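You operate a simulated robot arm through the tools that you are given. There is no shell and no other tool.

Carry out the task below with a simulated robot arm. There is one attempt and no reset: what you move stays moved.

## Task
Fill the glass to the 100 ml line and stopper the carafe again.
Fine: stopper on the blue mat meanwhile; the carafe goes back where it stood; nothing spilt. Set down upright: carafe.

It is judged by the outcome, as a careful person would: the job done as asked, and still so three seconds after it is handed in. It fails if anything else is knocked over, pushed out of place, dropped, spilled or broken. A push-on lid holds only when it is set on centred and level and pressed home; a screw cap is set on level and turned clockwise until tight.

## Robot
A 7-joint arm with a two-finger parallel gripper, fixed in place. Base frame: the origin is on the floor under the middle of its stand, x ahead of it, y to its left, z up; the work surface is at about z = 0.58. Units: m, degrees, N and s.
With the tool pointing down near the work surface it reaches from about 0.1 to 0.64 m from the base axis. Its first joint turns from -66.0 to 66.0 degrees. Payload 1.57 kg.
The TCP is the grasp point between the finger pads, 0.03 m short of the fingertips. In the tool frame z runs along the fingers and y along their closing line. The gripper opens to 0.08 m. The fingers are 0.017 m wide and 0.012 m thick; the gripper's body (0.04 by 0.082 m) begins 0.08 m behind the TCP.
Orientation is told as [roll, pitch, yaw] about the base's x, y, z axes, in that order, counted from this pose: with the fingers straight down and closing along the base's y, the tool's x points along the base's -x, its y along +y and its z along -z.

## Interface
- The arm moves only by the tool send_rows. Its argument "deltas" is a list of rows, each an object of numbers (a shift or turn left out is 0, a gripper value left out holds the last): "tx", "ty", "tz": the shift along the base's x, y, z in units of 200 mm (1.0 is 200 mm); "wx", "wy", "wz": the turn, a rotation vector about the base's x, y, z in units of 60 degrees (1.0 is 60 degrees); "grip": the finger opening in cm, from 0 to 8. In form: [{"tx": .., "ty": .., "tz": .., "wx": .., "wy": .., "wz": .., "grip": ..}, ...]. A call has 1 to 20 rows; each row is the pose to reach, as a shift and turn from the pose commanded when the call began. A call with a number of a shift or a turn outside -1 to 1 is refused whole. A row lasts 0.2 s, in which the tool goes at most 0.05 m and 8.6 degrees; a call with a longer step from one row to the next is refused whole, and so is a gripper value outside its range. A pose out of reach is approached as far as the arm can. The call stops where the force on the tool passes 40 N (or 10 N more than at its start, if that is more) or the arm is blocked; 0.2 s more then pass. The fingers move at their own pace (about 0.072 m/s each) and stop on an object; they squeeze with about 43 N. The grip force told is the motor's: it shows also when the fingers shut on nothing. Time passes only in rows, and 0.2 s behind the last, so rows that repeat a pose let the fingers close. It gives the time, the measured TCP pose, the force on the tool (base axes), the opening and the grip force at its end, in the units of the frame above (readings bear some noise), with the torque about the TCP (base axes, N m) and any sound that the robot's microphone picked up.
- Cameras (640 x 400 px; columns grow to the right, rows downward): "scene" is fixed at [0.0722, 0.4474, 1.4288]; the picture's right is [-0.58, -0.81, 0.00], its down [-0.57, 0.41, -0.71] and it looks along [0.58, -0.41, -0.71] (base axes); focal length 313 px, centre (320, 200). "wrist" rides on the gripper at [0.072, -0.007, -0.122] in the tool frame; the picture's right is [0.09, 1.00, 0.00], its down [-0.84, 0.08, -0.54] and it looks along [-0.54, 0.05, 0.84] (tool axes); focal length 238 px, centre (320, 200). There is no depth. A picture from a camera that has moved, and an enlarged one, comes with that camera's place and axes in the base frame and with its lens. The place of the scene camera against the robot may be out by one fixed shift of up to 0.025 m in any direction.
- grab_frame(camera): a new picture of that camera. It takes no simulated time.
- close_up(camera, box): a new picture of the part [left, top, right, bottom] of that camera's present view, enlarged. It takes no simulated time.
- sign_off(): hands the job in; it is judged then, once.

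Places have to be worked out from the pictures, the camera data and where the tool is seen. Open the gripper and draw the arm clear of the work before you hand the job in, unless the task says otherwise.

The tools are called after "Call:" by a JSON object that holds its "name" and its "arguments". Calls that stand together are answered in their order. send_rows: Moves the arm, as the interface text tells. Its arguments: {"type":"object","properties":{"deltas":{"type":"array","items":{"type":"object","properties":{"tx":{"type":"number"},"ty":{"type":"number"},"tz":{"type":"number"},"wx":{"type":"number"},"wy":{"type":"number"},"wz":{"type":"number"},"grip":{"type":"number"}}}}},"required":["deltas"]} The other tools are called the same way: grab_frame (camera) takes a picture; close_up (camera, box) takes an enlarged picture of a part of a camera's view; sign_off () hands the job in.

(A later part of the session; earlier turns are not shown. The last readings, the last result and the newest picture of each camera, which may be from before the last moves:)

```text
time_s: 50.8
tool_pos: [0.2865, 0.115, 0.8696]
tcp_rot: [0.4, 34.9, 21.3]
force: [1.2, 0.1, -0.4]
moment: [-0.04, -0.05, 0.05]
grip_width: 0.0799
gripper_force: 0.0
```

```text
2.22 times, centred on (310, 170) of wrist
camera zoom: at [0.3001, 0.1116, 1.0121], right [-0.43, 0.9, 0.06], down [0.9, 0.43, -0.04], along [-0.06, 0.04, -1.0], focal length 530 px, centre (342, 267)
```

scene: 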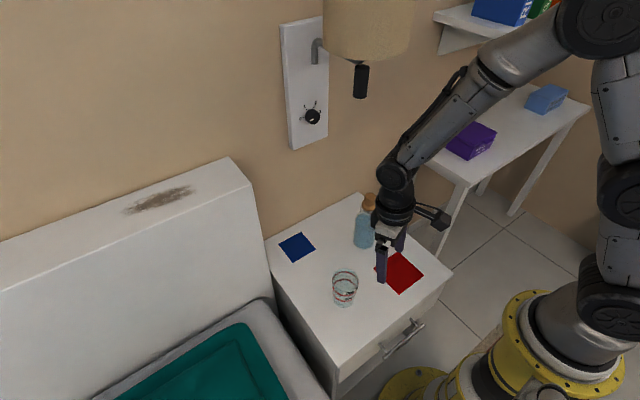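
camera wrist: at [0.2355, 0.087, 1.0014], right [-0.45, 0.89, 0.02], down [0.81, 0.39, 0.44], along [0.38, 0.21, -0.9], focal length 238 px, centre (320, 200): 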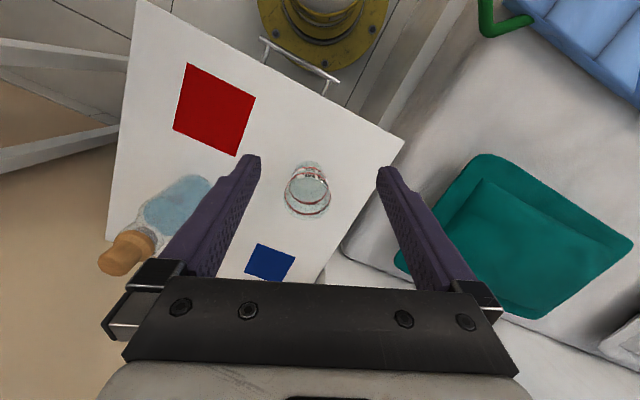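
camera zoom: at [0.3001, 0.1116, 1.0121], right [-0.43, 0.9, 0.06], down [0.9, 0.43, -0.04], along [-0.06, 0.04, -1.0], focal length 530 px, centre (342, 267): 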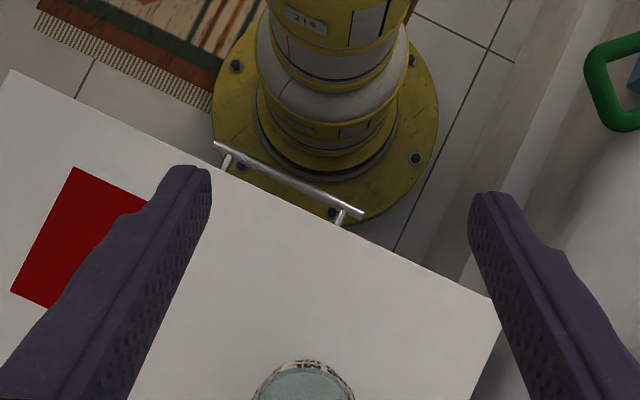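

Pitch +35° is also fine, so the in-plane pour works. The wrist camera now looks straight down, which is good for measuring; let me take the full frame.

Call:
{"name": "grab_frame", "arguments": {"camera": "wrist"}}

Call:
{"name": "close_up", "arguments": {"camera": "wrist", "box": [250, 200, 370, 280]}}

Call:
{"name": "close_up", "arguments": {"camera": "scene", "box": [320, 260, 370, 315]}}

```text
taken
camera wrist: at [0.3001, 0.1116, 1.0121], right [-0.43, 0.9, 0.06], down [0.9, 0.43, -0.04], along [-0.06, 0.04, -1.0], focal length 238 px, centre (320, 200)
```

wrist: 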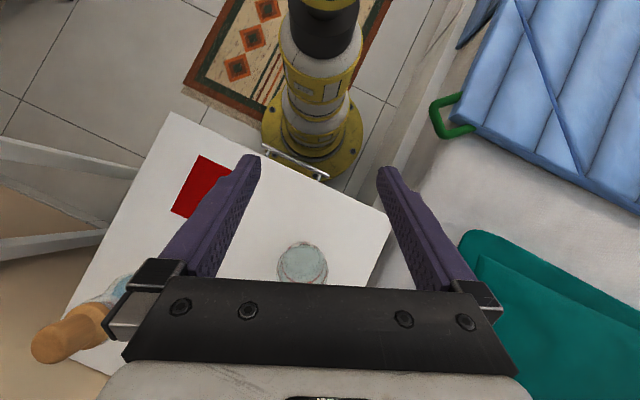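

```text
5.00 times, centred on (310, 240) of wrist
camera zoom: at [0.3001, 0.1116, 1.0121], right [-0.43, 0.9, 0.06], down [0.9, 0.43, -0.04], along [-0.06, 0.04, -1.0], focal length 1192 px, centre (370, 0)
```

zoom: 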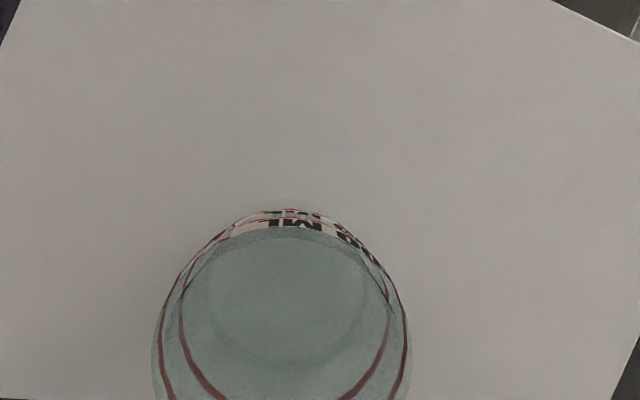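

```text
7.27 times, centred on (345, 288) of scene
camera zoom: at [0.0722, 0.4474, 1.4288], right [-0.58, -0.81, 0.0], down [-0.57, 0.41, -0.71], along [0.58, -0.41, -0.71], focal length 2274 px, centre (138, -436)
```

zoom: 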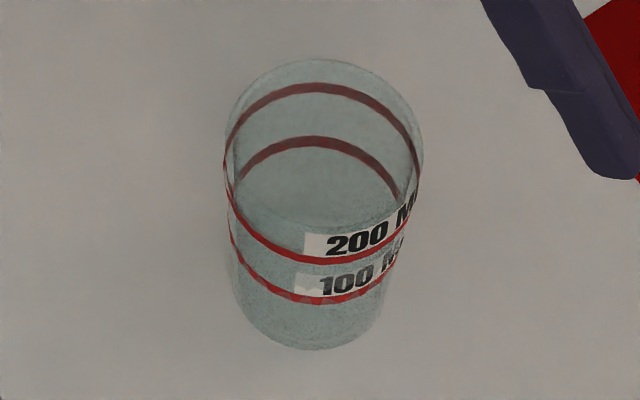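

The glass is at about (0.377, 0.140), radius ~0.036, rim around z≈0.69. Now I'll head back toward the carafe for the stopper: pitch to about -22° while moving to a spot short of it, staying above z=0.87.

Call:
{"name": "send_rows", "arguments": {"deltas": [{"tx": 0.08, "ty": -0.04, "tz": 0.03, "wx": 0.0431, "wy": -0.1106}, {"tx": 0.16, "ty": -0.08, "tz": 0.06, "wx": 0.0863, "wy": -0.2213}, {"tx": 0.24, "ty": -0.12, "tz": 0.09, "wx": 0.1294, "wy": -0.3319}, {"tx": 0.32, "ty": -0.16, "tz": 0.12, "wx": 0.1725, "wy": -0.4425}, {"tx": 0.4, "ty": -0.2, "tz": 0.15, "wx": 0.2156, "wy": -0.5531}, {"tx": 0.48, "ty": -0.24, "tz": 0.18, "wx": 0.2588, "wy": -0.6638}, {"tx": 0.54, "ty": -0.28, "tz": 0.2, "wx": 0.3019, "wy": -0.7744}, {"tx": 0.6, "ty": -0.32, "tz": 0.2, "wx": 0.345, "wy": -0.885}, {"tx": 0.6, "ty": -0.32, "tz": 0.2, "wx": 0.345, "wy": -0.885}]}}

Call:
{"name": "send_rows", "arguments": {"deltas": [{"wz": -0.106, "ty": -0.08}, {"wz": -0.212, "ty": -0.16}, {"wz": -0.318, "ty": -0.24}, {"wz": -0.4217, "ty": -0.32}, {"wz": -0.4217, "ty": -0.42}, {"wz": -0.4217, "ty": -0.42}]}}

```text
time_s: 52.8
tool_pos: [0.4061, 0.05, 0.9084]
tcp_rot: [0.4, -22.1, 21.3]
force: [1.2, -0.3, -0.1]
moment: [-0.01, -0.05, 0.02]
grip_width: 0.0801
gripper_force: 0.1
```

```text
time_s: 54.2
tool_pos: [0.4056, -0.0332, 0.9093]
tcp_rot: [0.4, -22.0, -3.9]
force: [0.4, -0.7, 0.5]
moment: [0.02, 0.01, -0.01]
grip_width: 0.0801
gripper_force: 0.1
```

Both moves tracked exactly. The tool is now at (0.406, -0.033, 0.909), pitch -22°; let me look at the stopper from here.

Call:
{"name": "grab_frame", "arguments": {"camera": "wrist"}}

Call:
{"name": "grab_frame", "arguments": {"camera": "scene"}}

Call:
{"name": "close_up", "arguments": {"camera": "wrist", "box": [240, 90, 400, 250]}}

```text
taken
camera wrist: at [0.2934, -0.033, 0.9948], right [-0.02, 1.0, -0.03], down [0.58, 0.03, 0.82], along [0.82, 0.0, -0.58], focal length 238 px, centre (320, 200)
```

wrist: 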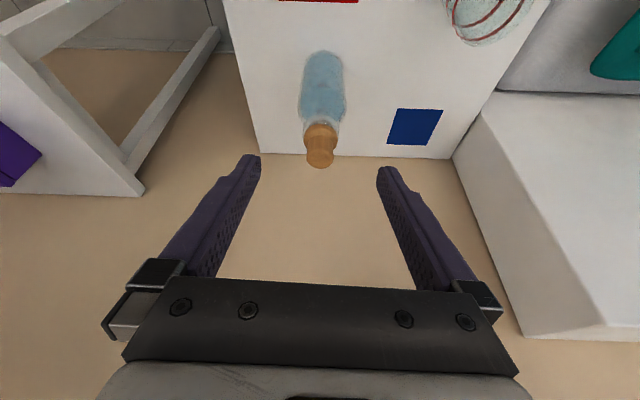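

```text
taken
```

scene: 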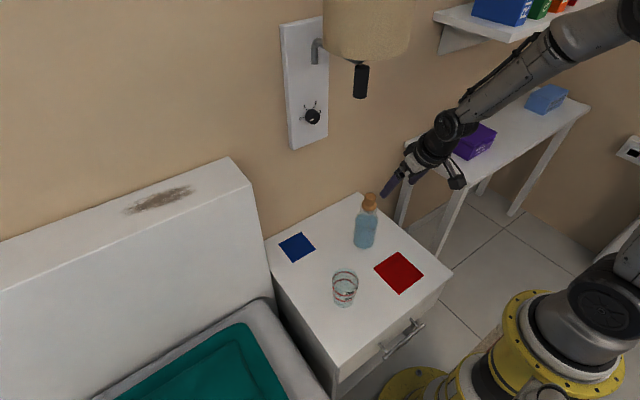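

```text
2.50 times, centred on (320, 170) of wrist
camera zoom: at [0.2934, -0.033, 0.9948], right [-0.02, 1.0, -0.03], down [0.58, 0.03, 0.82], along [0.82, 0.0, -0.58], focal length 596 px, centre (320, 275)
```

zoom: 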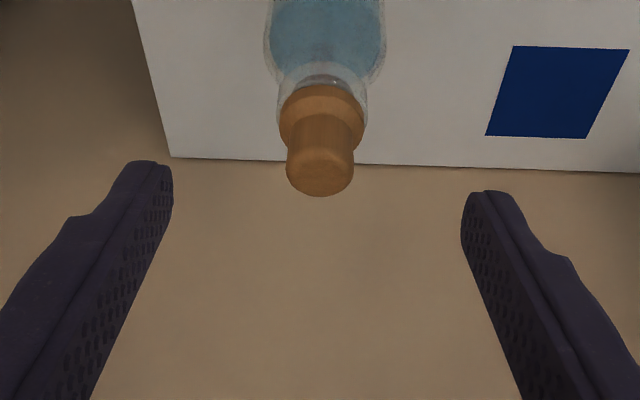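

The stopper knob triangulates to about (0.489, -0.034) with its top at z≈0.805, knob ~30 mm wide and flange ~39 mm. I'll move above it with fingers open, tips still ~35 mm over the knob, and check alignment.

Call:
{"name": "send_rows", "arguments": {"deltas": [{"tx": 0.1, "tz": -0.04}, {"tx": 0.2, "tz": -0.08}, {"tx": 0.3, "tz": -0.13}, {"tx": 0.37, "tz": -0.17}, {"tx": 0.37, "tz": -0.17}]}}

Call:
{"name": "grab_frame", "arguments": {"camera": "wrist"}}

Call:
{"name": "close_up", "arguments": {"camera": "scene", "box": [320, 130, 460, 270]}}

```text
time_s: 55.4
tool_pos: [0.4812, -0.0318, 0.876]
tcp_rot: [0.4, -22.0, -4.0]
force: [1.2, 0.6, -0.7]
moment: [-0.01, -0.01, -0.01]
grip_width: 0.0802
gripper_force: 0.0
```

```text
taken
camera wrist: at [0.3683, -0.0319, 0.9631], right [-0.02, 1.0, -0.03], down [0.58, 0.03, 0.82], along [0.82, 0.0, -0.58], focal length 238 px, centre (320, 200)
```

wrist: 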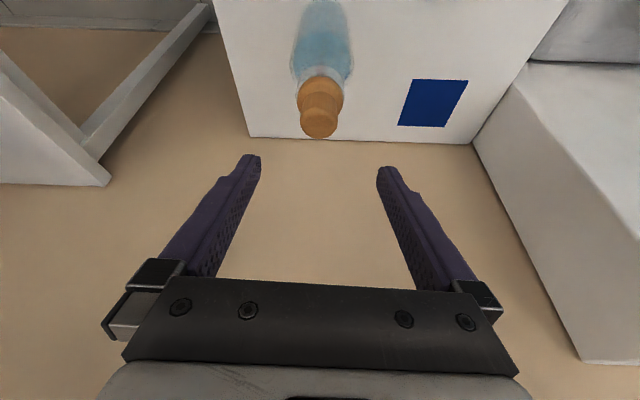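

```text
2.86 times, centred on (390, 200) of scene
camera zoom: at [0.0722, 0.4474, 1.4288], right [-0.58, -0.81, 0.0], down [-0.57, 0.41, -0.71], along [0.58, -0.41, -0.71], focal length 893 px, centre (120, 200)
```

zoom: 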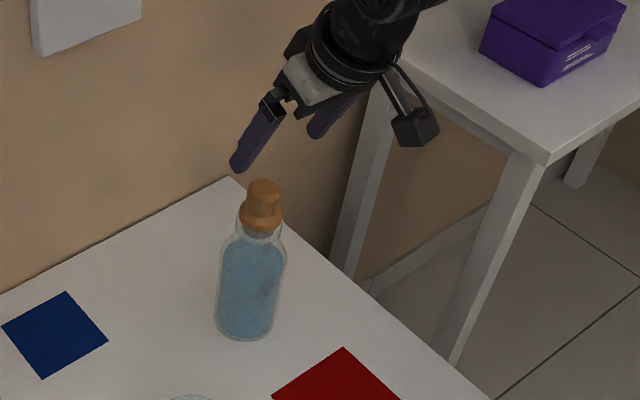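

The knob (≈(0.492, -0.034), top z≈0.803) sits midway between the fingers. I'll descend to TCP z≈0.817 so the fingertips straddle the knob just above the flange.

Call:
{"name": "send_rows", "arguments": {"deltas": [{"tx": 0.012, "ty": -0.01, "tz": -0.06}, {"tx": 0.012, "ty": -0.01, "tz": -0.12}, {"tx": 0.012, "ty": -0.01, "tz": -0.18}, {"tx": 0.012, "ty": -0.01, "tz": -0.24}, {"tx": 0.012, "ty": -0.01, "tz": -0.295}, {"tx": 0.012, "ty": -0.01, "tz": -0.295}]}}

Call:
{"name": "grab_frame", "arguments": {"camera": "wrist"}}

Call:
{"name": "close_up", "arguments": {"camera": "scene", "box": [330, 150, 430, 250]}}

```text
time_s: 56.8
tool_pos: [0.4833, -0.0337, 0.8164]
tcp_rot: [0.4, -21.9, -4.0]
force: [-1.0, -0.3, 0.4]
moment: [-0.03, 0.0, 0.05]
grip_width: 0.0801
gripper_force: 0.0
```

```text
taken
camera wrist: at [0.3706, -0.0338, 0.9042], right [-0.02, 1.0, -0.03], down [0.58, 0.03, 0.82], along [0.82, 0.0, -0.58], focal length 238 px, centre (320, 200)
```

wrist: 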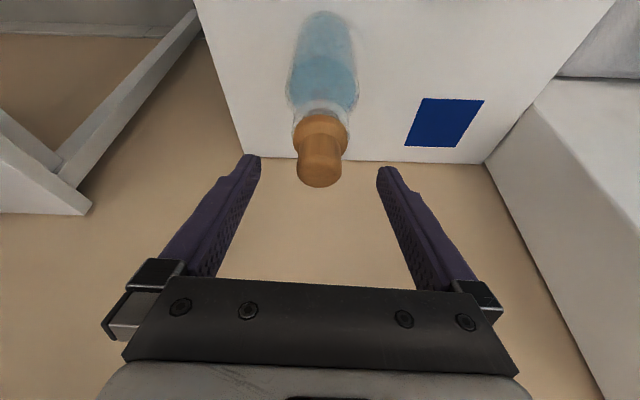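

```text
4.00 times, centred on (380, 200) of scene
camera zoom: at [0.0722, 0.4474, 1.4288], right [-0.58, -0.81, 0.0], down [-0.57, 0.41, -0.71], along [0.58, -0.41, -0.71], focal length 1251 px, centre (80, 200)
```

zoom: 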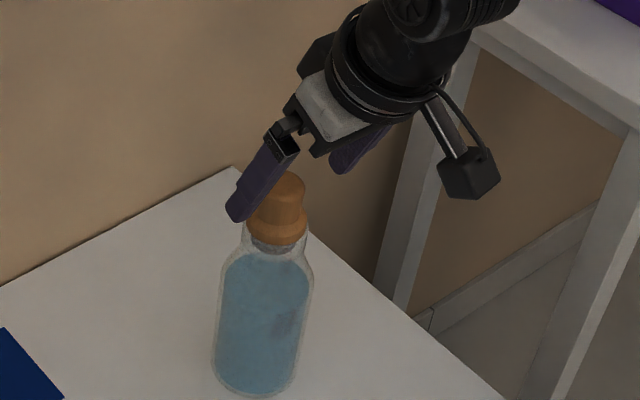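

The knob's top is about 12 mm inside the fingertips. I'll lower 4 mm more for a better hold, then close on it.

Call:
{"name": "send_rows", "arguments": {"deltas": [{"tz": -0.01}, {"tz": -0.02}, {"tz": -0.02, "grip": 4}, {"tz": -0.02, "grip": 4}, {"tz": -0.02, "grip": 4}]}}

Call:
{"name": "close_up", "arguments": {"camera": "wrist", "box": [240, 100, 400, 260]}}

Call:
{"name": "close_up", "arguments": {"camera": "scene", "box": [340, 170, 400, 250]}}

```text
time_s: 58.0
tool_pos: [0.4825, -0.0338, 0.8134]
tcp_rot: [0.4, -21.9, -4.1]
force: [-0.7, -0.1, -1.0]
moment: [0.01, -0.03, -0.01]
grip_width: 0.04
gripper_force: 0.1
```

```text
2.50 times, centred on (320, 180) of wrist
camera zoom: at [0.3708, -0.0343, 0.8996], right [-0.02, 1.0, -0.03], down [0.58, 0.03, 0.82], along [0.82, 0.0, -0.58], focal length 596 px, centre (320, 250)
```

zoom: 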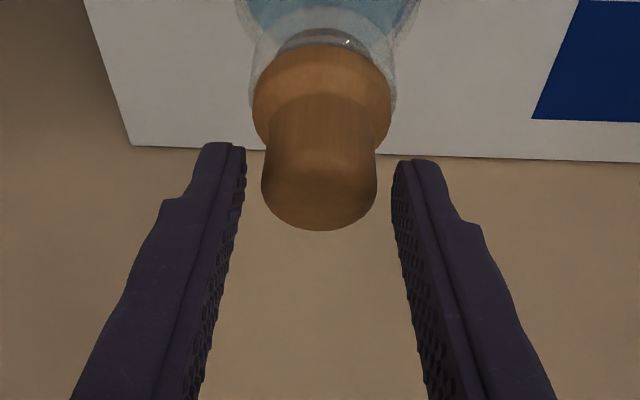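

```text
5.00 times, centred on (370, 210) of scene
camera zoom: at [0.0722, 0.4474, 1.4288], right [-0.58, -0.81, 0.0], down [-0.57, 0.41, -0.71], along [0.58, -0.41, -0.71], focal length 1563 px, centre (70, 150)
```

zoom: 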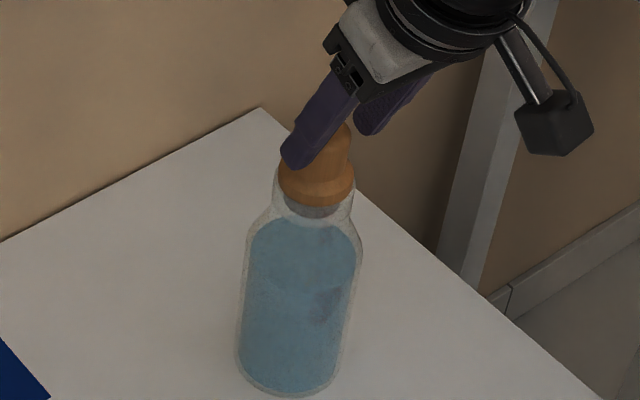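

Well centred: about equal gaps on both sides. Closing on the knob.

Call:
{"name": "send_rows", "arguments": {"deltas": [{"grip": 2.5}, {"grip": 2.5}, {"grip": 0}, {"grip": 0}, {"grip": 0}]}}

Call:
{"name": "close_up", "arguments": {"camera": "wrist", "box": [240, 100, 400, 260]}}

```text
time_s: 59.2
tool_pos: [0.4833, -0.0338, 0.8141]
tcp_rot: [0.4, -22.0, -4.0]
force: [-0.4, 0.7, 1.1]
moment: [-0.02, 0.03, -0.02]
grip_width: 0.0314
gripper_force: 40.3
```

```text
2.50 times, centred on (320, 180) of wrist
camera zoom: at [0.3708, -0.0343, 0.8997], right [-0.02, 1.0, -0.03], down [0.58, 0.03, 0.82], along [0.82, 0.0, -0.58], focal length 596 px, centre (320, 250)
```

zoom: 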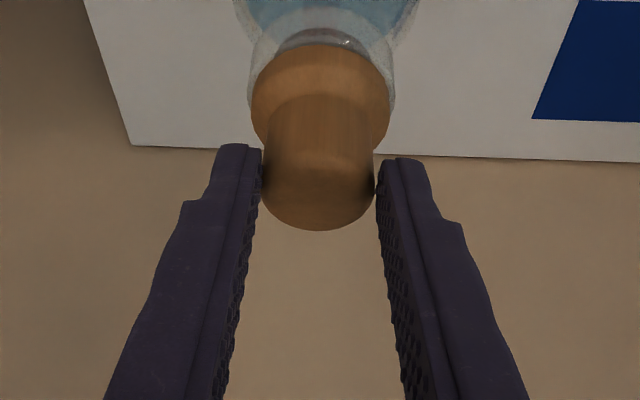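

Gripped at 31 mm with 40 N. Now pulling straight up slowly, a few millimetres at a time, watching the force.

Call:
{"name": "send_rows", "arguments": {"deltas": [{"tz": 0.01}, {"tz": 0.02}, {"tz": 0.03}, {"tz": 0.04}, {"tz": 0.05}]}}

Call:
{"name": "close_up", "arguments": {"camera": "scene", "box": [340, 170, 400, 250]}}

Call:
{"name": "close_up", "arguments": {"camera": "wrist", "box": [240, 60, 400, 220]}}

```text
time_s: 60.4
tool_pos: [0.4833, -0.0336, 0.8229]
tcp_rot: [0.3, -22.0, -3.9]
force: [0.1, 0.6, 0.1]
moment: [0.01, -0.02, 0.01]
grip_width: 0.0316
gripper_force: 40.5
```

```text
5.00 times, centred on (370, 210) of scene
camera zoom: at [0.0722, 0.4474, 1.4288], right [-0.58, -0.81, 0.0], down [-0.57, 0.41, -0.71], along [0.58, -0.41, -0.71], focal length 1563 px, centre (70, 150)
```

zoom: 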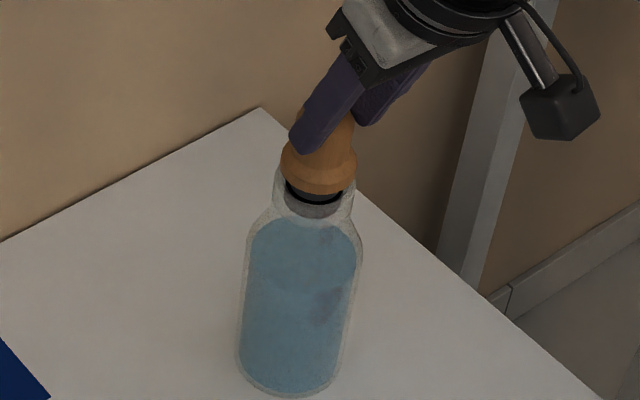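

```text
2.50 times, centred on (320, 140) of wrist
camera zoom: at [0.3702, -0.0342, 0.9099], right [-0.02, 1.0, -0.03], down [0.58, 0.03, 0.82], along [0.82, 0.0, -0.58], focal length 596 px, centre (320, 350)
```

zoom: 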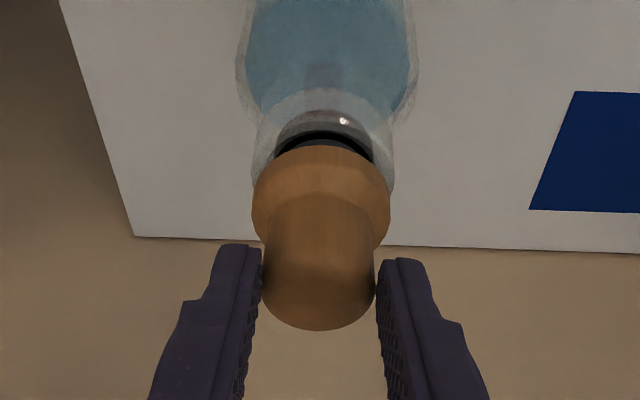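

The stopper is sliding out and the carafe hasn't moved. I'll continue up another 5 cm.

Call:
{"name": "send_rows", "arguments": {"deltas": [{"tz": 0.03}, {"tz": 0.06}, {"tz": 0.1}, {"tz": 0.15}, {"tz": 0.2}, {"tz": 0.25}, {"tz": 0.25}]}}

Call:
{"name": "close_up", "arguments": {"camera": "scene", "box": [320, 130, 440, 250]}}

Call:
{"name": "close_up", "arguments": {"camera": "wrist", "box": [240, 0, 400, 160]}}

```text
time_s: 62.0
tool_pos: [0.481, -0.0348, 0.8733]
tcp_rot: [0.5, -22.0, -3.9]
force: [-0.4, 0.7, 0.5]
moment: [0.03, 0.01, 0.0]
grip_width: 0.0313
gripper_force: 40.1
```

```text
3.33 times, centred on (380, 190) of scene
camera zoom: at [0.0722, 0.4474, 1.4288], right [-0.58, -0.81, 0.0], down [-0.57, 0.41, -0.71], along [0.58, -0.41, -0.71], focal length 1042 px, centre (120, 233)
```

zoom: 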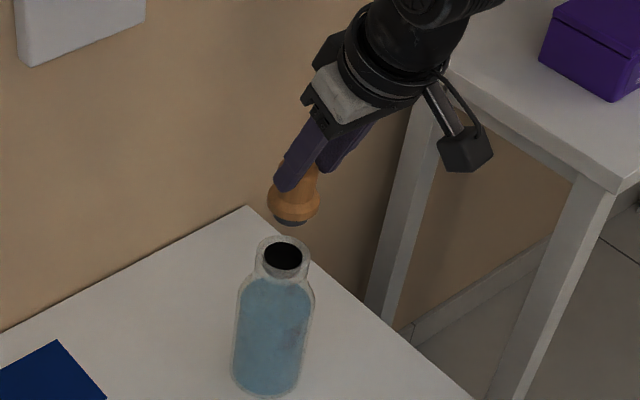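

```text
2.50 times, centred on (320, 80) of wrist
camera zoom: at [0.3696, -0.0348, 0.9599], right [-0.02, 1.0, -0.03], down [0.58, 0.03, 0.82], along [0.82, 0.0, -0.58], focal length 596 px, centre (320, 500)
```

zoom: 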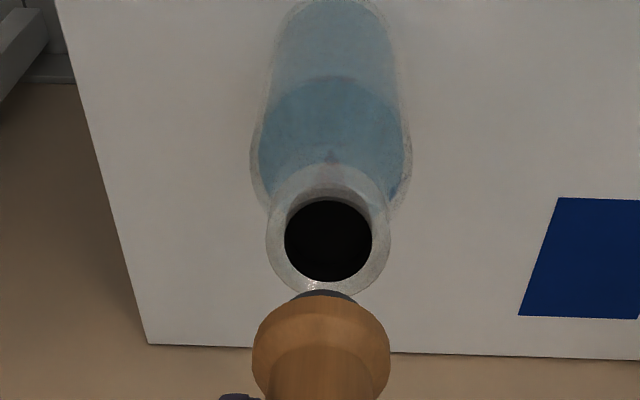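

Stopper is out cleanly and the carafe hasn't shifted. I'll carry the stopper around in front of the lamp's footprint, low enough to keep the wrist below the lamp switch, toward the blue mat (spanning x 0.566–0.656, y 0.116–0.203).

Call:
{"name": "send_rows", "arguments": {"deltas": [{"tx": -0.05, "ty": 0.08}, {"tx": -0.1, "ty": 0.17, "wz": 0.04}, {"tx": -0.15, "ty": 0.26, "wz": 0.08}, {"tx": -0.2, "ty": 0.35, "wz": 0.12}, {"tx": -0.2, "ty": 0.45, "wz": 0.16}, {"tx": -0.15, "ty": 0.52, "tz": -0.1, "wz": 0.2}, {"tx": -0.05, "ty": 0.6, "tz": -0.2, "wz": 0.24}, {"tx": 0.05, "ty": 0.68, "tz": -0.3, "wz": 0.28}, {"tx": 0.12, "ty": 0.73, "tz": -0.4, "wz": 0.3}, {"tx": 0.12, "ty": 0.73, "tz": -0.4, "wz": 0.3}]}}

Call:
{"name": "grab_frame", "arguments": {"camera": "scene"}}

Call:
{"name": "grab_frame", "arguments": {"camera": "wrist"}}

```text
time_s: 64.2
tool_pos: [0.5082, 0.1106, 0.7967]
tcp_rot: [0.4, -22.0, 14.1]
force: [-0.4, 0.3, -0.1]
moment: [-0.02, 0.01, -0.01]
grip_width: 0.0318
gripper_force: 40.4
```

```text
taken
```

scene: 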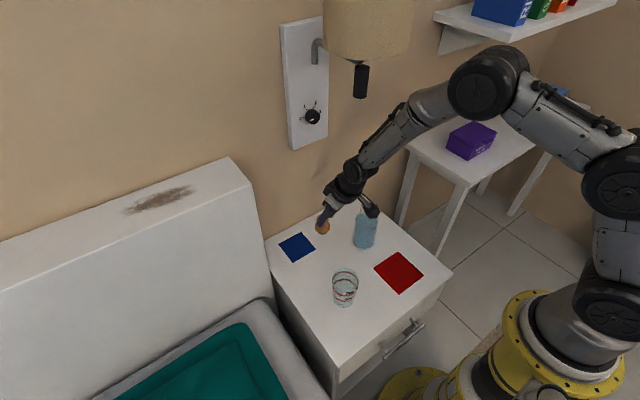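

```text
taken
camera wrist: at [0.4012, 0.0759, 0.8813], right [-0.33, 0.94, -0.03], down [0.54, 0.21, 0.82], along [0.78, 0.25, -0.58], focal length 238 px, centre (320, 200)
```

wrist: 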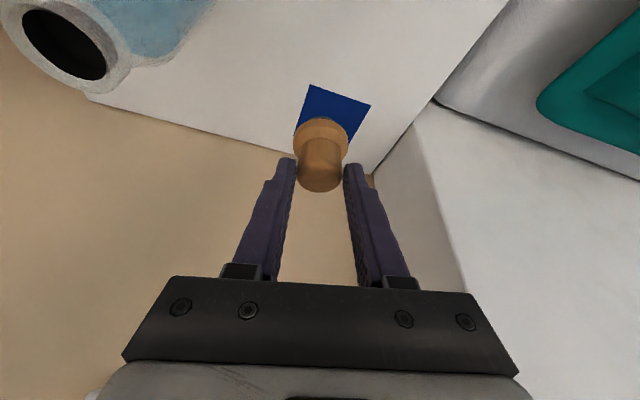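

All clear. Moving over the mat and lowering to about 6 cm above contact.

Call:
{"name": "send_rows", "arguments": {"deltas": [{"tx": 0.08, "ty": 0.037, "tz": -0.05}, {"tx": 0.16, "ty": 0.074, "tz": -0.12}, {"tx": 0.24, "ty": 0.111, "tz": -0.2}, {"tx": 0.32, "ty": 0.15, "tz": -0.28}, {"tx": 0.39, "ty": 0.19, "tz": -0.36}, {"tx": 0.39, "ty": 0.19, "tz": -0.44}, {"tx": 0.39, "ty": 0.19, "tz": -0.5}, {"tx": 0.39, "ty": 0.19, "tz": -0.5}]}}

Call:
{"name": "grab_frame", "arguments": {"camera": "wrist"}}

Call:
{"name": "close_up", "arguments": {"camera": "scene", "box": [260, 150, 420, 270]}}

```text
time_s: 66.0
tool_pos: [0.5842, 0.15, 0.6948]
tcp_rot: [0.3, -22.2, 14.0]
force: [0.0, -0.4, -0.2]
moment: [-0.03, 0.01, 0.02]
grip_width: 0.032
gripper_force: 40.7
```

```text
taken
camera wrist: at [0.4775, 0.1143, 0.781], right [-0.33, 0.94, -0.03], down [0.54, 0.21, 0.82], along [0.78, 0.25, -0.58], focal length 238 px, centre (320, 200)
```

wrist: 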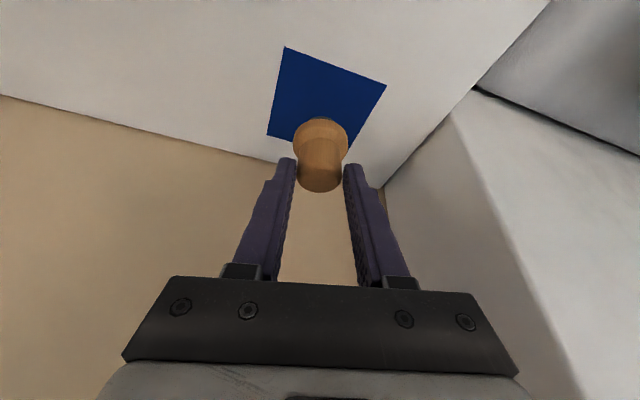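

```text
3.33 times, centred on (340, 210) of scene
camera zoom: at [0.0722, 0.4474, 1.4288], right [-0.58, -0.81, 0.0], down [-0.57, 0.41, -0.71], along [0.58, -0.41, -0.71], focal length 1042 px, centre (253, 167)
```

zoom: 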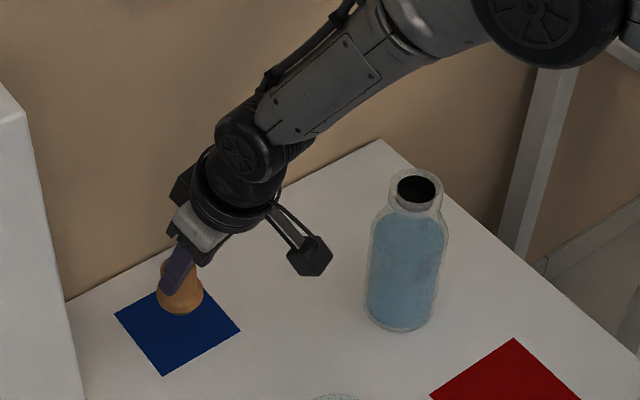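

The stopper is over the mat at about (0.593, 0.152). Lowering gently, watching for contact.

Call:
{"name": "send_rows", "arguments": {"deltas": [{"tz": -0.03}, {"tz": -0.06}, {"tz": -0.09}, {"tz": -0.12}, {"tz": -0.13}, {"tz": -0.13}]}}

Call:
{"name": "close_up", "arguments": {"camera": "scene", "box": [275, 200, 345, 270]}}

Call:
{"name": "close_up", "arguments": {"camera": "wrist", "box": [240, 40, 400, 200]}}

```text
time_s: 67.4
tool_pos: [0.5852, 0.1498, 0.6676]
tcp_rot: [0.3, -22.0, 14.0]
force: [0.2, -0.7, -1.6]
moment: [0.02, 0.01, 0.05]
grip_width: 0.0316
gripper_force: 40.2
```

```text
5.71 times, centred on (310, 235) of scene
camera zoom: at [0.0722, 0.4474, 1.4288], right [-0.58, -0.81, 0.0], down [-0.57, 0.41, -0.71], along [0.58, -0.41, -0.71], focal length 1787 px, centre (377, 0)
```

zoom: 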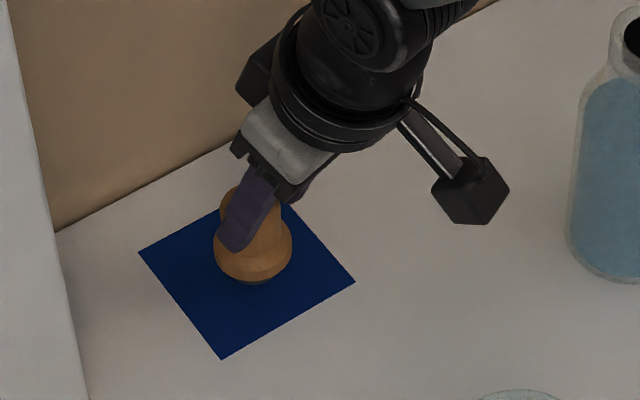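

```text
2.50 times, centred on (320, 120) of wrist
camera zoom: at [0.478, 0.1146, 0.754], right [-0.33, 0.94, -0.03], down [0.54, 0.21, 0.82], along [0.78, 0.25, -0.58], focal length 596 px, centre (320, 400)
```

zoom: 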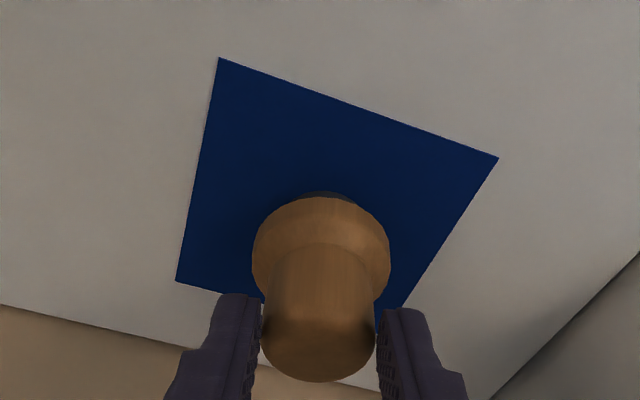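

Close to the surface now. Lowering in 2 mm steps until contact shows in the force.

Call:
{"name": "send_rows", "arguments": {"deltas": [{"tz": -0.01}, {"tz": -0.02}, {"tz": -0.03}, {"tz": -0.03}]}}

```text
time_s: 68.4
tool_pos: [0.5846, 0.1489, 0.66]
tcp_rot: [0.3, -22.0, 14.0]
force: [-0.8, -0.4, 0.9]
moment: [-0.02, 0.03, 0.0]
grip_width: 0.0318
gripper_force: 40.0
```

No contact force yet; another 5 mm in small steps.

Call:
{"name": "send_rows", "arguments": {"deltas": [{"tz": -0.007}, {"tz": -0.014}, {"tz": -0.021}, {"tz": -0.021}]}}

Call:
{"name": "close_up", "arguments": {"camera": "scene", "box": [275, 200, 345, 270]}}

```text
time_s: 69.4
tool_pos: [0.5856, 0.1492, 0.658]
tcp_rot: [0.4, -22.2, 14.0]
force: [-5.2, -0.3, 10.3]
moment: [0.0, 0.21, 0.02]
grip_width: 0.0316
gripper_force: 40.3
```

```text
5.71 times, centred on (310, 235) of scene
camera zoom: at [0.0719, 0.4473, 1.4288], right [-0.58, -0.81, 0.0], down [-0.57, 0.41, -0.71], along [0.58, -0.41, -0.71], focal length 1787 px, centre (377, 0)
```

zoom: 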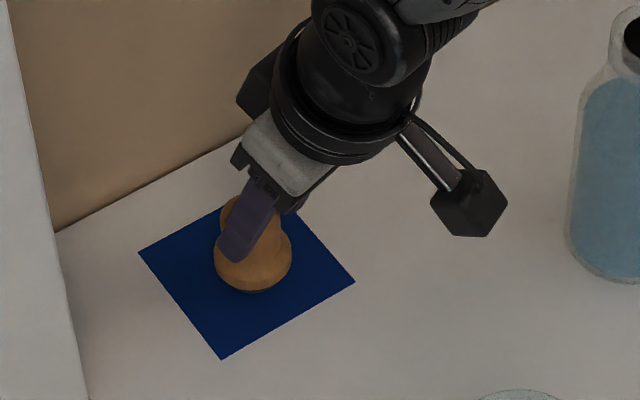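

Contact felt at TCP z≈0.659 (10 N). I'll ease off 2 mm to relieve the preload and open the fingers.

Call:
{"name": "send_rows", "arguments": {"deltas": [{"tz": 0.01}, {"tz": 0.01}, {"tz": 0.01, "grip": 3.6}, {"tz": 0.01, "grip": 5}, {"tz": 0.01, "grip": 6.5}, {"tz": 0.01, "grip": 6.5}]}}

Call:
{"name": "close_up", "arguments": {"camera": "scene", "box": [275, 200, 345, 270]}}

Call:
{"name": "grab_frame", "arguments": {"camera": "wrist"}}

```text
time_s: 70.8
tool_pos: [0.5844, 0.1488, 0.6594]
tcp_rot: [0.4, -22.0, 13.9]
force: [0.4, 0.6, -0.6]
moment: [-0.01, 0.02, -0.01]
grip_width: 0.065
gripper_force: 0.0
```

```text
5.71 times, centred on (310, 235) of scene
camera zoom: at [0.0722, 0.4474, 1.4288], right [-0.58, -0.81, 0.0], down [-0.57, 0.41, -0.71], along [0.58, -0.41, -0.71], focal length 1787 px, centre (377, 0)
```

zoom: 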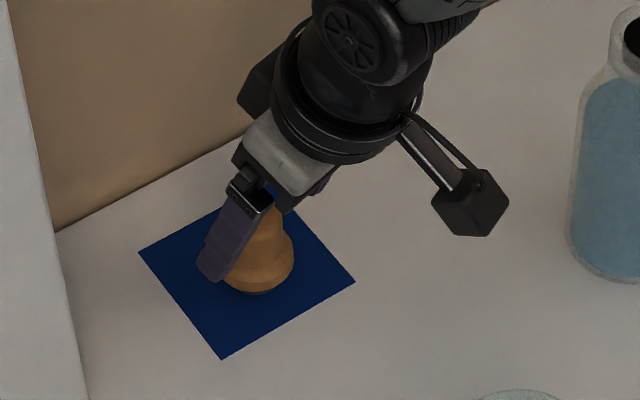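

```text
taken
camera wrist: at [0.4776, 0.1144, 0.7455], right [-0.33, 0.94, -0.03], down [0.54, 0.21, 0.82], along [0.78, 0.25, -0.58], focal length 238 px, centre (320, 200)
```

wrist: 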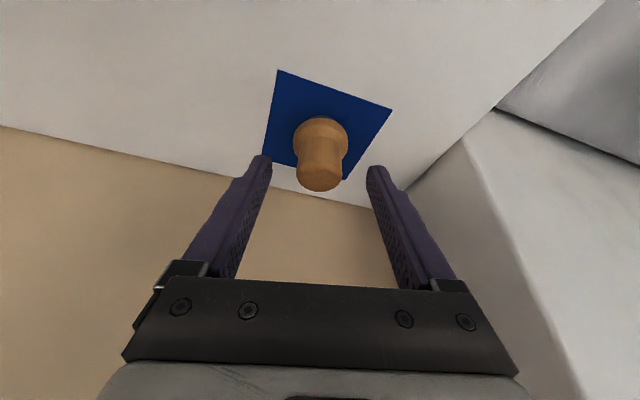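

The stopper stands upright on the mat. I'll back the open fingers out along their own axis, then lift away.

Call:
{"name": "send_rows", "arguments": {"deltas": [{"tx": -0.036, "ty": -0.009, "tz": 0.093, "grip": 8}, {"tx": -0.072, "ty": -0.018, "tz": 0.186, "grip": 8}, {"tx": -0.11, "ty": -0.027, "tz": 0.279, "grip": 8}, {"tx": -0.146, "ty": -0.036, "tz": 0.371, "grip": 8}, {"tx": -0.25, "ty": -0.1, "tz": 0.5, "grip": 8}, {"tx": -0.35, "ty": -0.2, "tz": 0.6, "grip": 8}, {"tx": -0.45, "ty": -0.3, "tz": 0.7, "grip": 8}, {"tx": -0.55, "ty": -0.4, "tz": 0.75, "grip": 8}, {"tx": -0.65, "ty": -0.5, "tz": 0.85, "grip": 8}, {"tx": -0.72, "ty": -0.6, "tz": 0.95, "grip": 8}, {"tx": -0.72, "ty": -0.6, "tz": 0.95, "grip": 8}]}}

Call:
{"name": "grab_frame", "arguments": {"camera": "scene"}}

Call:
{"name": "close_up", "arguments": {"camera": "scene", "box": [275, 200, 345, 270]}}

```text
time_s: 73.2
tool_pos: [0.4431, 0.0273, 0.8491]
tcp_rot: [0.5, -22.0, 13.9]
force: [-0.2, -0.8, -0.6]
moment: [0.0, 0.04, -0.01]
grip_width: 0.08
gripper_force: 0.1
```

```text
taken
```

scene: 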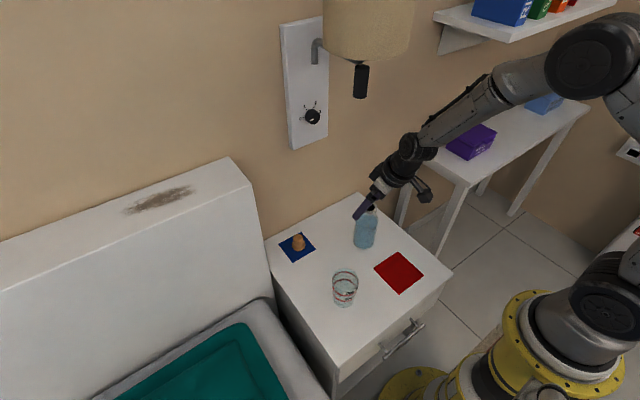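

```text
5.71 times, centred on (310, 235) of scene
camera zoom: at [0.0721, 0.4474, 1.4288], right [-0.58, -0.81, 0.0], down [-0.57, 0.41, -0.71], along [0.58, -0.41, -0.71], focal length 1787 px, centre (377, 0)
```

zoom: 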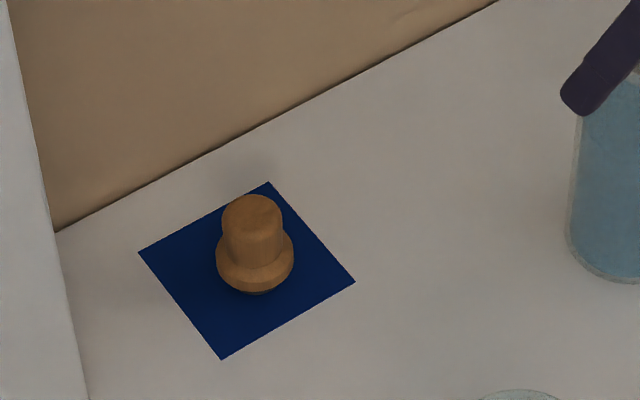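

Stopper is standing well within the mat. Now I'll swing back in line with the carafe (yaw -4°) at safe height and then pitch to -50° for the side grasp.

Call:
{"name": "send_rows", "arguments": {"deltas": [{"wz": -0.1, "ty": -0.1, "tz": 0.05}, {"wz": -0.2, "ty": -0.2, "tz": 0.1}, {"wz": -0.298, "ty": -0.31, "tz": 0.1}, {"wz": -0.298, "ty": -0.31, "tz": 0.1}]}}

Call:
{"name": "send_rows", "arguments": {"deltas": [{"tx": 0.05, "wx": -0.0082, "wy": -0.1164}, {"tx": 0.1, "wx": -0.0163, "wy": -0.2328}, {"tx": 0.15, "wx": -0.0245, "wy": -0.3492}, {"tx": 0.2, "wx": -0.0326, "wy": -0.4656}, {"tx": 0.2, "wx": -0.0326, "wy": -0.4656}]}}

Call:
{"name": "grab_frame", "arguments": {"camera": "wrist"}}

Call:
{"name": "grab_frame", "arguments": {"camera": "scene"}}

```text
time_s: 74.2
tool_pos: [0.4419, -0.0323, 0.8675]
tcp_rot: [0.4, -22.0, -3.9]
force: [-0.7, -0.3, -0.1]
moment: [0.04, 0.01, -0.02]
grip_width: 0.0799
gripper_force: 0.0
```

```text
time_s: 75.4
tool_pos: [0.4807, -0.0338, 0.8691]
tcp_rot: [0.3, -50.2, -3.9]
force: [-0.3, 0.1, -0.6]
moment: [0.02, 0.01, 0.02]
grip_width: 0.0796
gripper_force: 0.0
out of reach, approached as far as the arm can: row 3, 4
```

```text
taken
camera wrist: at [0.3413, -0.0315, 0.8922], right [0.0, 1.0, -0.07], down [0.13, 0.07, 0.99], along [0.99, -0.01, -0.12], focal length 238 px, centre (320, 200)
```

wrist: 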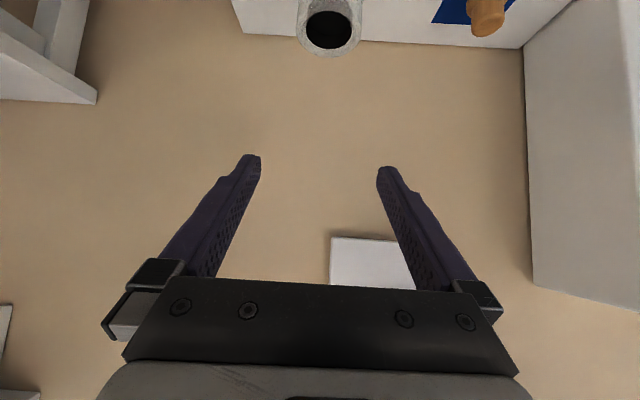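

```text
taken
```

scene: 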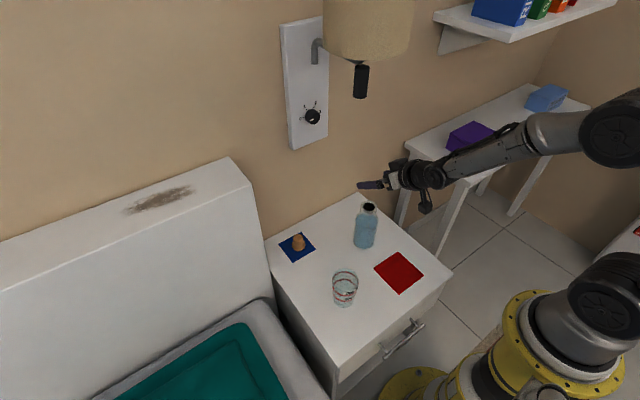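

At (0.481, -0.034, 0.869) with pitch -50°. The mouth is centred near (0.494, -0.035), z≈0.753. I'll move over it and lower to just above the mouth, then check the straddle alignment.

Call:
{"name": "send_rows", "arguments": {"deltas": [{"tx": 0.03, "ty": -0.003, "tz": -0.09}, {"tx": 0.0665, "ty": -0.006, "tz": -0.18}, {"tx": 0.0665, "ty": -0.006, "tz": -0.27}, {"tx": 0.0665, "ty": -0.006, "tz": -0.345}, {"tx": 0.0665, "ty": -0.006, "tz": -0.345}]}}

Call:
{"name": "grab_frame", "arguments": {"camera": "wrist"}}

Call:
{"name": "close_up", "arguments": {"camera": "scene", "box": [330, 170, 430, 260]}}

```text
time_s: 76.6
tool_pos: [0.4941, -0.0333, 0.7996]
tcp_rot: [0.1, -50.1, -3.8]
force: [0.1, -0.5, 0.3]
moment: [-0.01, 0.0, 0.05]
grip_width: 0.0801
gripper_force: 0.1
```

```text
taken
camera wrist: at [0.3542, -0.0318, 0.8231], right [0.0, 1.0, -0.07], down [0.13, 0.07, 0.99], along [0.99, -0.01, -0.12], focal length 238 px, centre (320, 200)
```

wrist: 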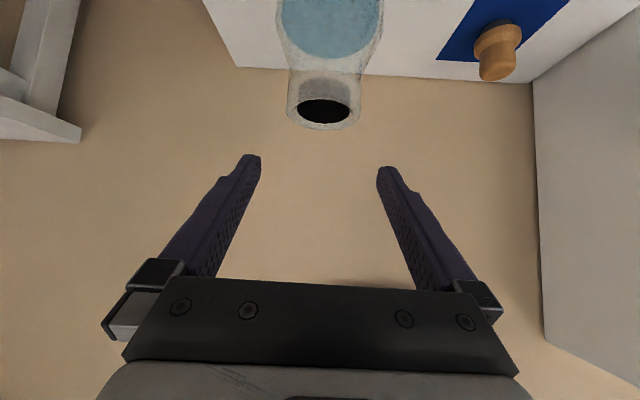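

```text
4.44 times, centred on (380, 215) of scene
camera zoom: at [0.0722, 0.4474, 1.4288], right [-0.58, -0.81, 0.0], down [-0.57, 0.41, -0.71], along [0.58, -0.41, -0.71], focal length 1390 px, centre (53, 133)
```

zoom: 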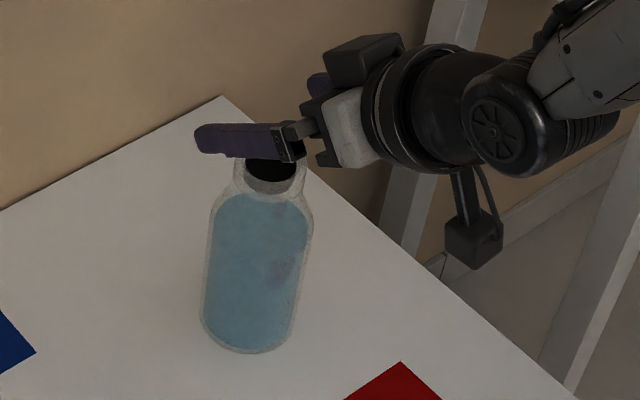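

Mouth centre is at y≈-0.035; I'll correct 1.5 mm in y and descend halfway so the fingers straddle the shoulder, then check clearance on both sides.

Call:
{"name": "send_rows", "arguments": {"deltas": [{"ty": -0.008, "tx": 0.005, "tz": -0.07}, {"ty": -0.008, "tx": 0.005, "tz": -0.14}, {"ty": -0.008, "tx": 0.005, "tz": -0.21}, {"ty": -0.008, "tx": 0.005, "tz": -0.28}, {"ty": -0.008, "tx": 0.005, "tz": -0.28}]}}

Call:
{"name": "grab_frame", "arguments": {"camera": "wrist"}}

Call:
{"name": "close_up", "arguments": {"camera": "scene", "box": [330, 170, 430, 260]}}

```text
time_s: 77.8
tool_pos: [0.4951, -0.0354, 0.7445]
tcp_rot: [0.2, -50.1, -3.9]
force: [-0.2, 0.1, 0.0]
moment: [0.01, -0.04, -0.01]
grip_width: 0.0797
gripper_force: 0.0
```

```text
taken
camera wrist: at [0.3548, -0.0336, 0.7669], right [0.0, 1.0, -0.07], down [0.13, 0.07, 0.99], along [0.99, -0.01, -0.13], focal length 238 px, centre (320, 200)
```

wrist: 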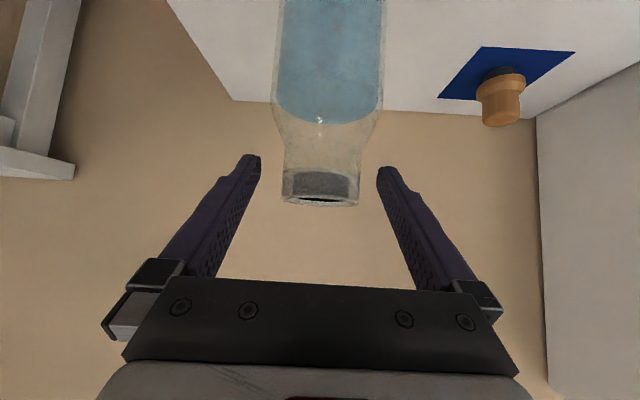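

```text
4.44 times, centred on (380, 215) of scene
camera zoom: at [0.0722, 0.4474, 1.4288], right [-0.58, -0.81, 0.0], down [-0.57, 0.41, -0.71], along [0.58, -0.41, -0.71], focal length 1390 px, centre (53, 133)
```

zoom: 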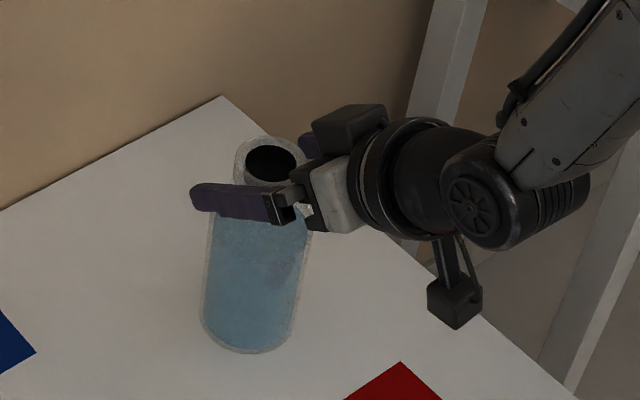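

Fingers straddle the neck nicely; the body is ~70 mm wide versus 80 mm opening, and the axis is centred to within a millimetre. Descending carefully to grip at mid-body (z≈0.66).

Call:
{"name": "send_rows", "arguments": {"deltas": [{"tz": -0.05}, {"tz": -0.1}, {"tz": -0.15}, {"tz": -0.2}, {"tz": -0.2}]}}

Call:
{"name": "grab_frame", "arguments": {"camera": "wrist"}}

```text
time_s: 79.0
tool_pos: [0.4958, -0.0352, 0.7049]
tcp_rot: [0.3, -50.1, -3.8]
force: [0.0, 0.0, -0.5]
moment: [0.02, 0.01, 0.02]
grip_width: 0.0803
gripper_force: 0.1
```

```text
taken
camera wrist: at [0.3556, -0.0341, 0.7269], right [0.0, 1.0, -0.07], down [0.13, 0.07, 0.99], along [0.99, -0.01, -0.13], focal length 238 px, centre (320, 200)
```

wrist: 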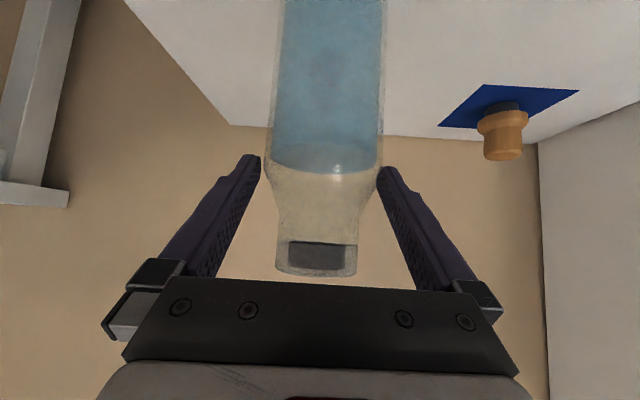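

Centred within about a millimetre. Continuing down to z≈0.66.

Call:
{"name": "send_rows", "arguments": {"deltas": [{"ty": 0.005, "tz": -0.05}, {"ty": 0.005, "tz": -0.1}, {"ty": 0.005, "tz": -0.15}, {"ty": 0.005, "tz": -0.2}, {"ty": 0.005, "tz": -0.225}, {"ty": 0.005, "tz": -0.225}]}}

Call:
{"name": "grab_frame", "arguments": {"camera": "wrist"}}

Call:
{"name": "close_up", "arguments": {"camera": "scene", "box": [330, 170, 430, 260]}}

```text
time_s: 80.4
tool_pos: [0.497, -0.0348, 0.6579]
tcp_rot: [0.2, -50.0, -3.7]
force: [0.3, 0.9, 0.2]
moment: [0.0, -0.01, -0.04]
grip_width: 0.0799
gripper_force: 0.0
```

```text
taken
camera wrist: at [0.3567, -0.0329, 0.6822], right [0.0, 1.0, -0.07], down [0.13, 0.07, 0.99], along [0.99, -0.01, -0.13], focal length 238 px, centre (320, 200)
```

wrist: 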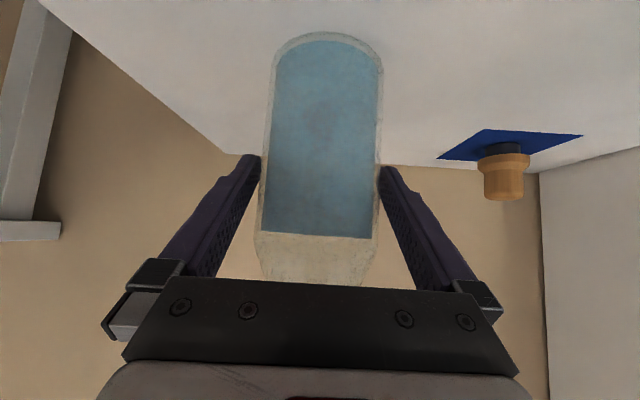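

```text
4.44 times, centred on (380, 215) of scene
camera zoom: at [0.0722, 0.4474, 1.4288], right [-0.58, -0.81, 0.0], down [-0.57, 0.41, -0.71], along [0.58, -0.41, -0.71], focal length 1390 px, centre (53, 133)
```

zoom: 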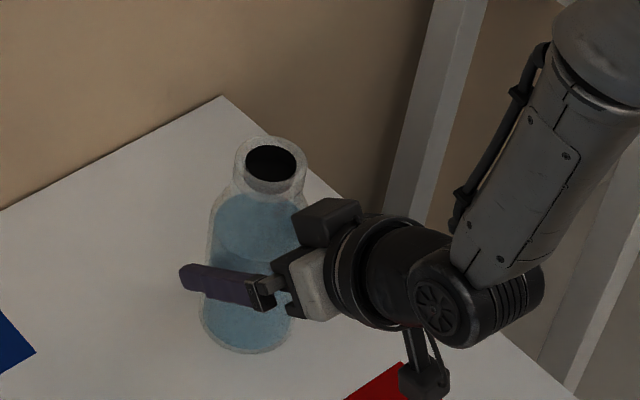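

The side view shows water up to z≈0.686 (roughly 300 ml), shoulder from 0.69, mouth at 0.753. Everything is aligned, so I'll close on the body.

Call:
{"name": "send_rows", "arguments": {"deltas": [{"grip": 7.2}, {"grip": 7.2}, {"grip": 6}, {"grip": 6}, {"grip": 0}, {"grip": 0}]}}

Call:
{"name": "grab_frame", "arguments": {"camera": "wrist"}}

Call:
{"name": "close_up", "arguments": {"camera": "scene", "box": [340, 185, 390, 255]}}

```text
time_s: 81.8
tool_pos: [0.4956, -0.0342, 0.6579]
tcp_rot: [0.2, -50.0, -3.9]
force: [-0.6, -1.3, 0.4]
moment: [-0.01, 0.04, 0.02]
grip_width: 0.0701
gripper_force: 43.4
```

```text
taken
camera wrist: at [0.3566, -0.0329, 0.6824], right [0.0, 1.0, -0.07], down [0.13, 0.07, 0.99], along [0.99, -0.01, -0.13], focal length 238 px, centre (320, 200)
```

wrist: 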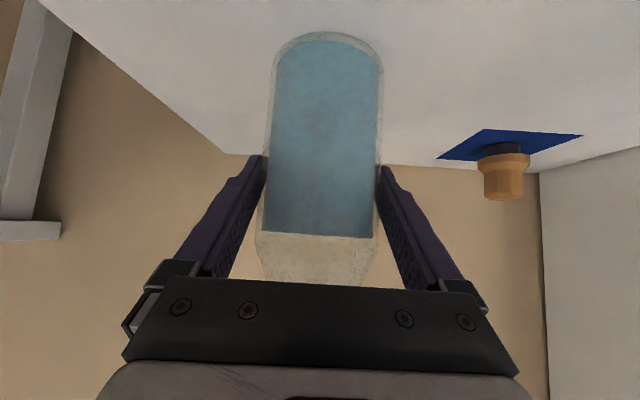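

```text
5.71 times, centred on (365, 220) of scene
camera zoom: at [0.0721, 0.4474, 1.4288], right [-0.58, -0.81, 0.0], down [-0.57, 0.41, -0.71], along [0.58, -0.41, -0.71], focal length 1787 px, centre (63, 86)
```

zoom: 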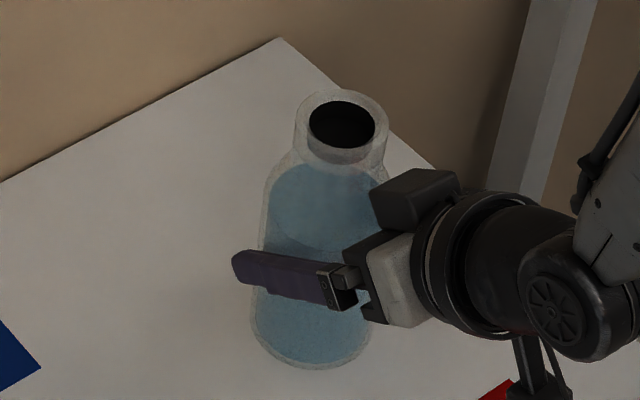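

Gripped at 70 mm. The carafe hasn't shifted, and I note the set-down pose: TCP (0.4958, -0.0346, 0.658), pitch -50°, yaw -3.9°. Lifting straight up slowly.

Call:
{"name": "send_rows", "arguments": {"deltas": [{"tz": 0.02}, {"tz": 0.05}, {"tz": 0.1}, {"tz": 0.17}, {"tz": 0.25}, {"tz": 0.33}, {"tz": 0.41}, {"tz": 0.49}, {"tz": 0.57}, {"tz": 0.65}, {"tz": 0.65}]}}

Call:
{"name": "grab_frame", "arguments": {"camera": "scene"}}

Call:
{"name": "grab_frame", "arguments": {"camera": "wrist"}}

```text
time_s: 84.2
tool_pos: [0.493, -0.0347, 0.7891]
tcp_rot: [0.2, -50.0, -3.9]
force: [0.6, -0.3, -5.4]
moment: [-0.01, 0.04, 0.0]
grip_width: 0.0704
gripper_force: 43.4
```

```text
taken
```

scene: 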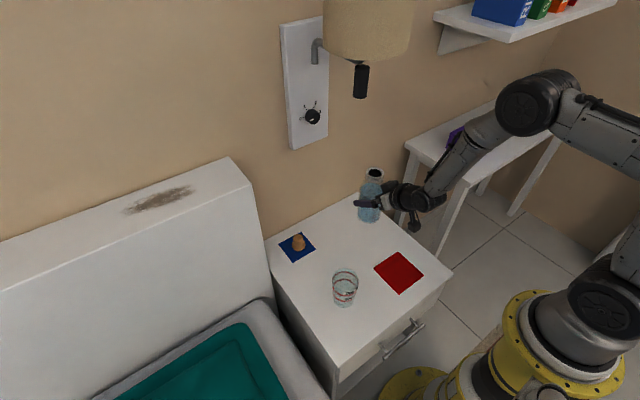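

```text
taken
camera wrist: at [0.3539, -0.0334, 0.8127], right [0.0, 1.0, -0.07], down [0.13, 0.07, 0.99], along [0.99, -0.01, -0.13], focal length 238 px, centre (320, 200)
```

wrist: 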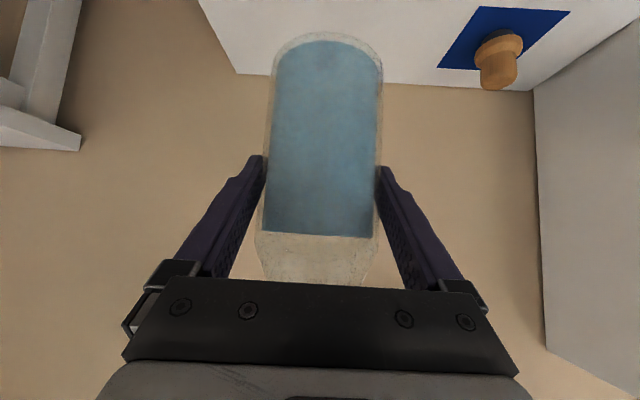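

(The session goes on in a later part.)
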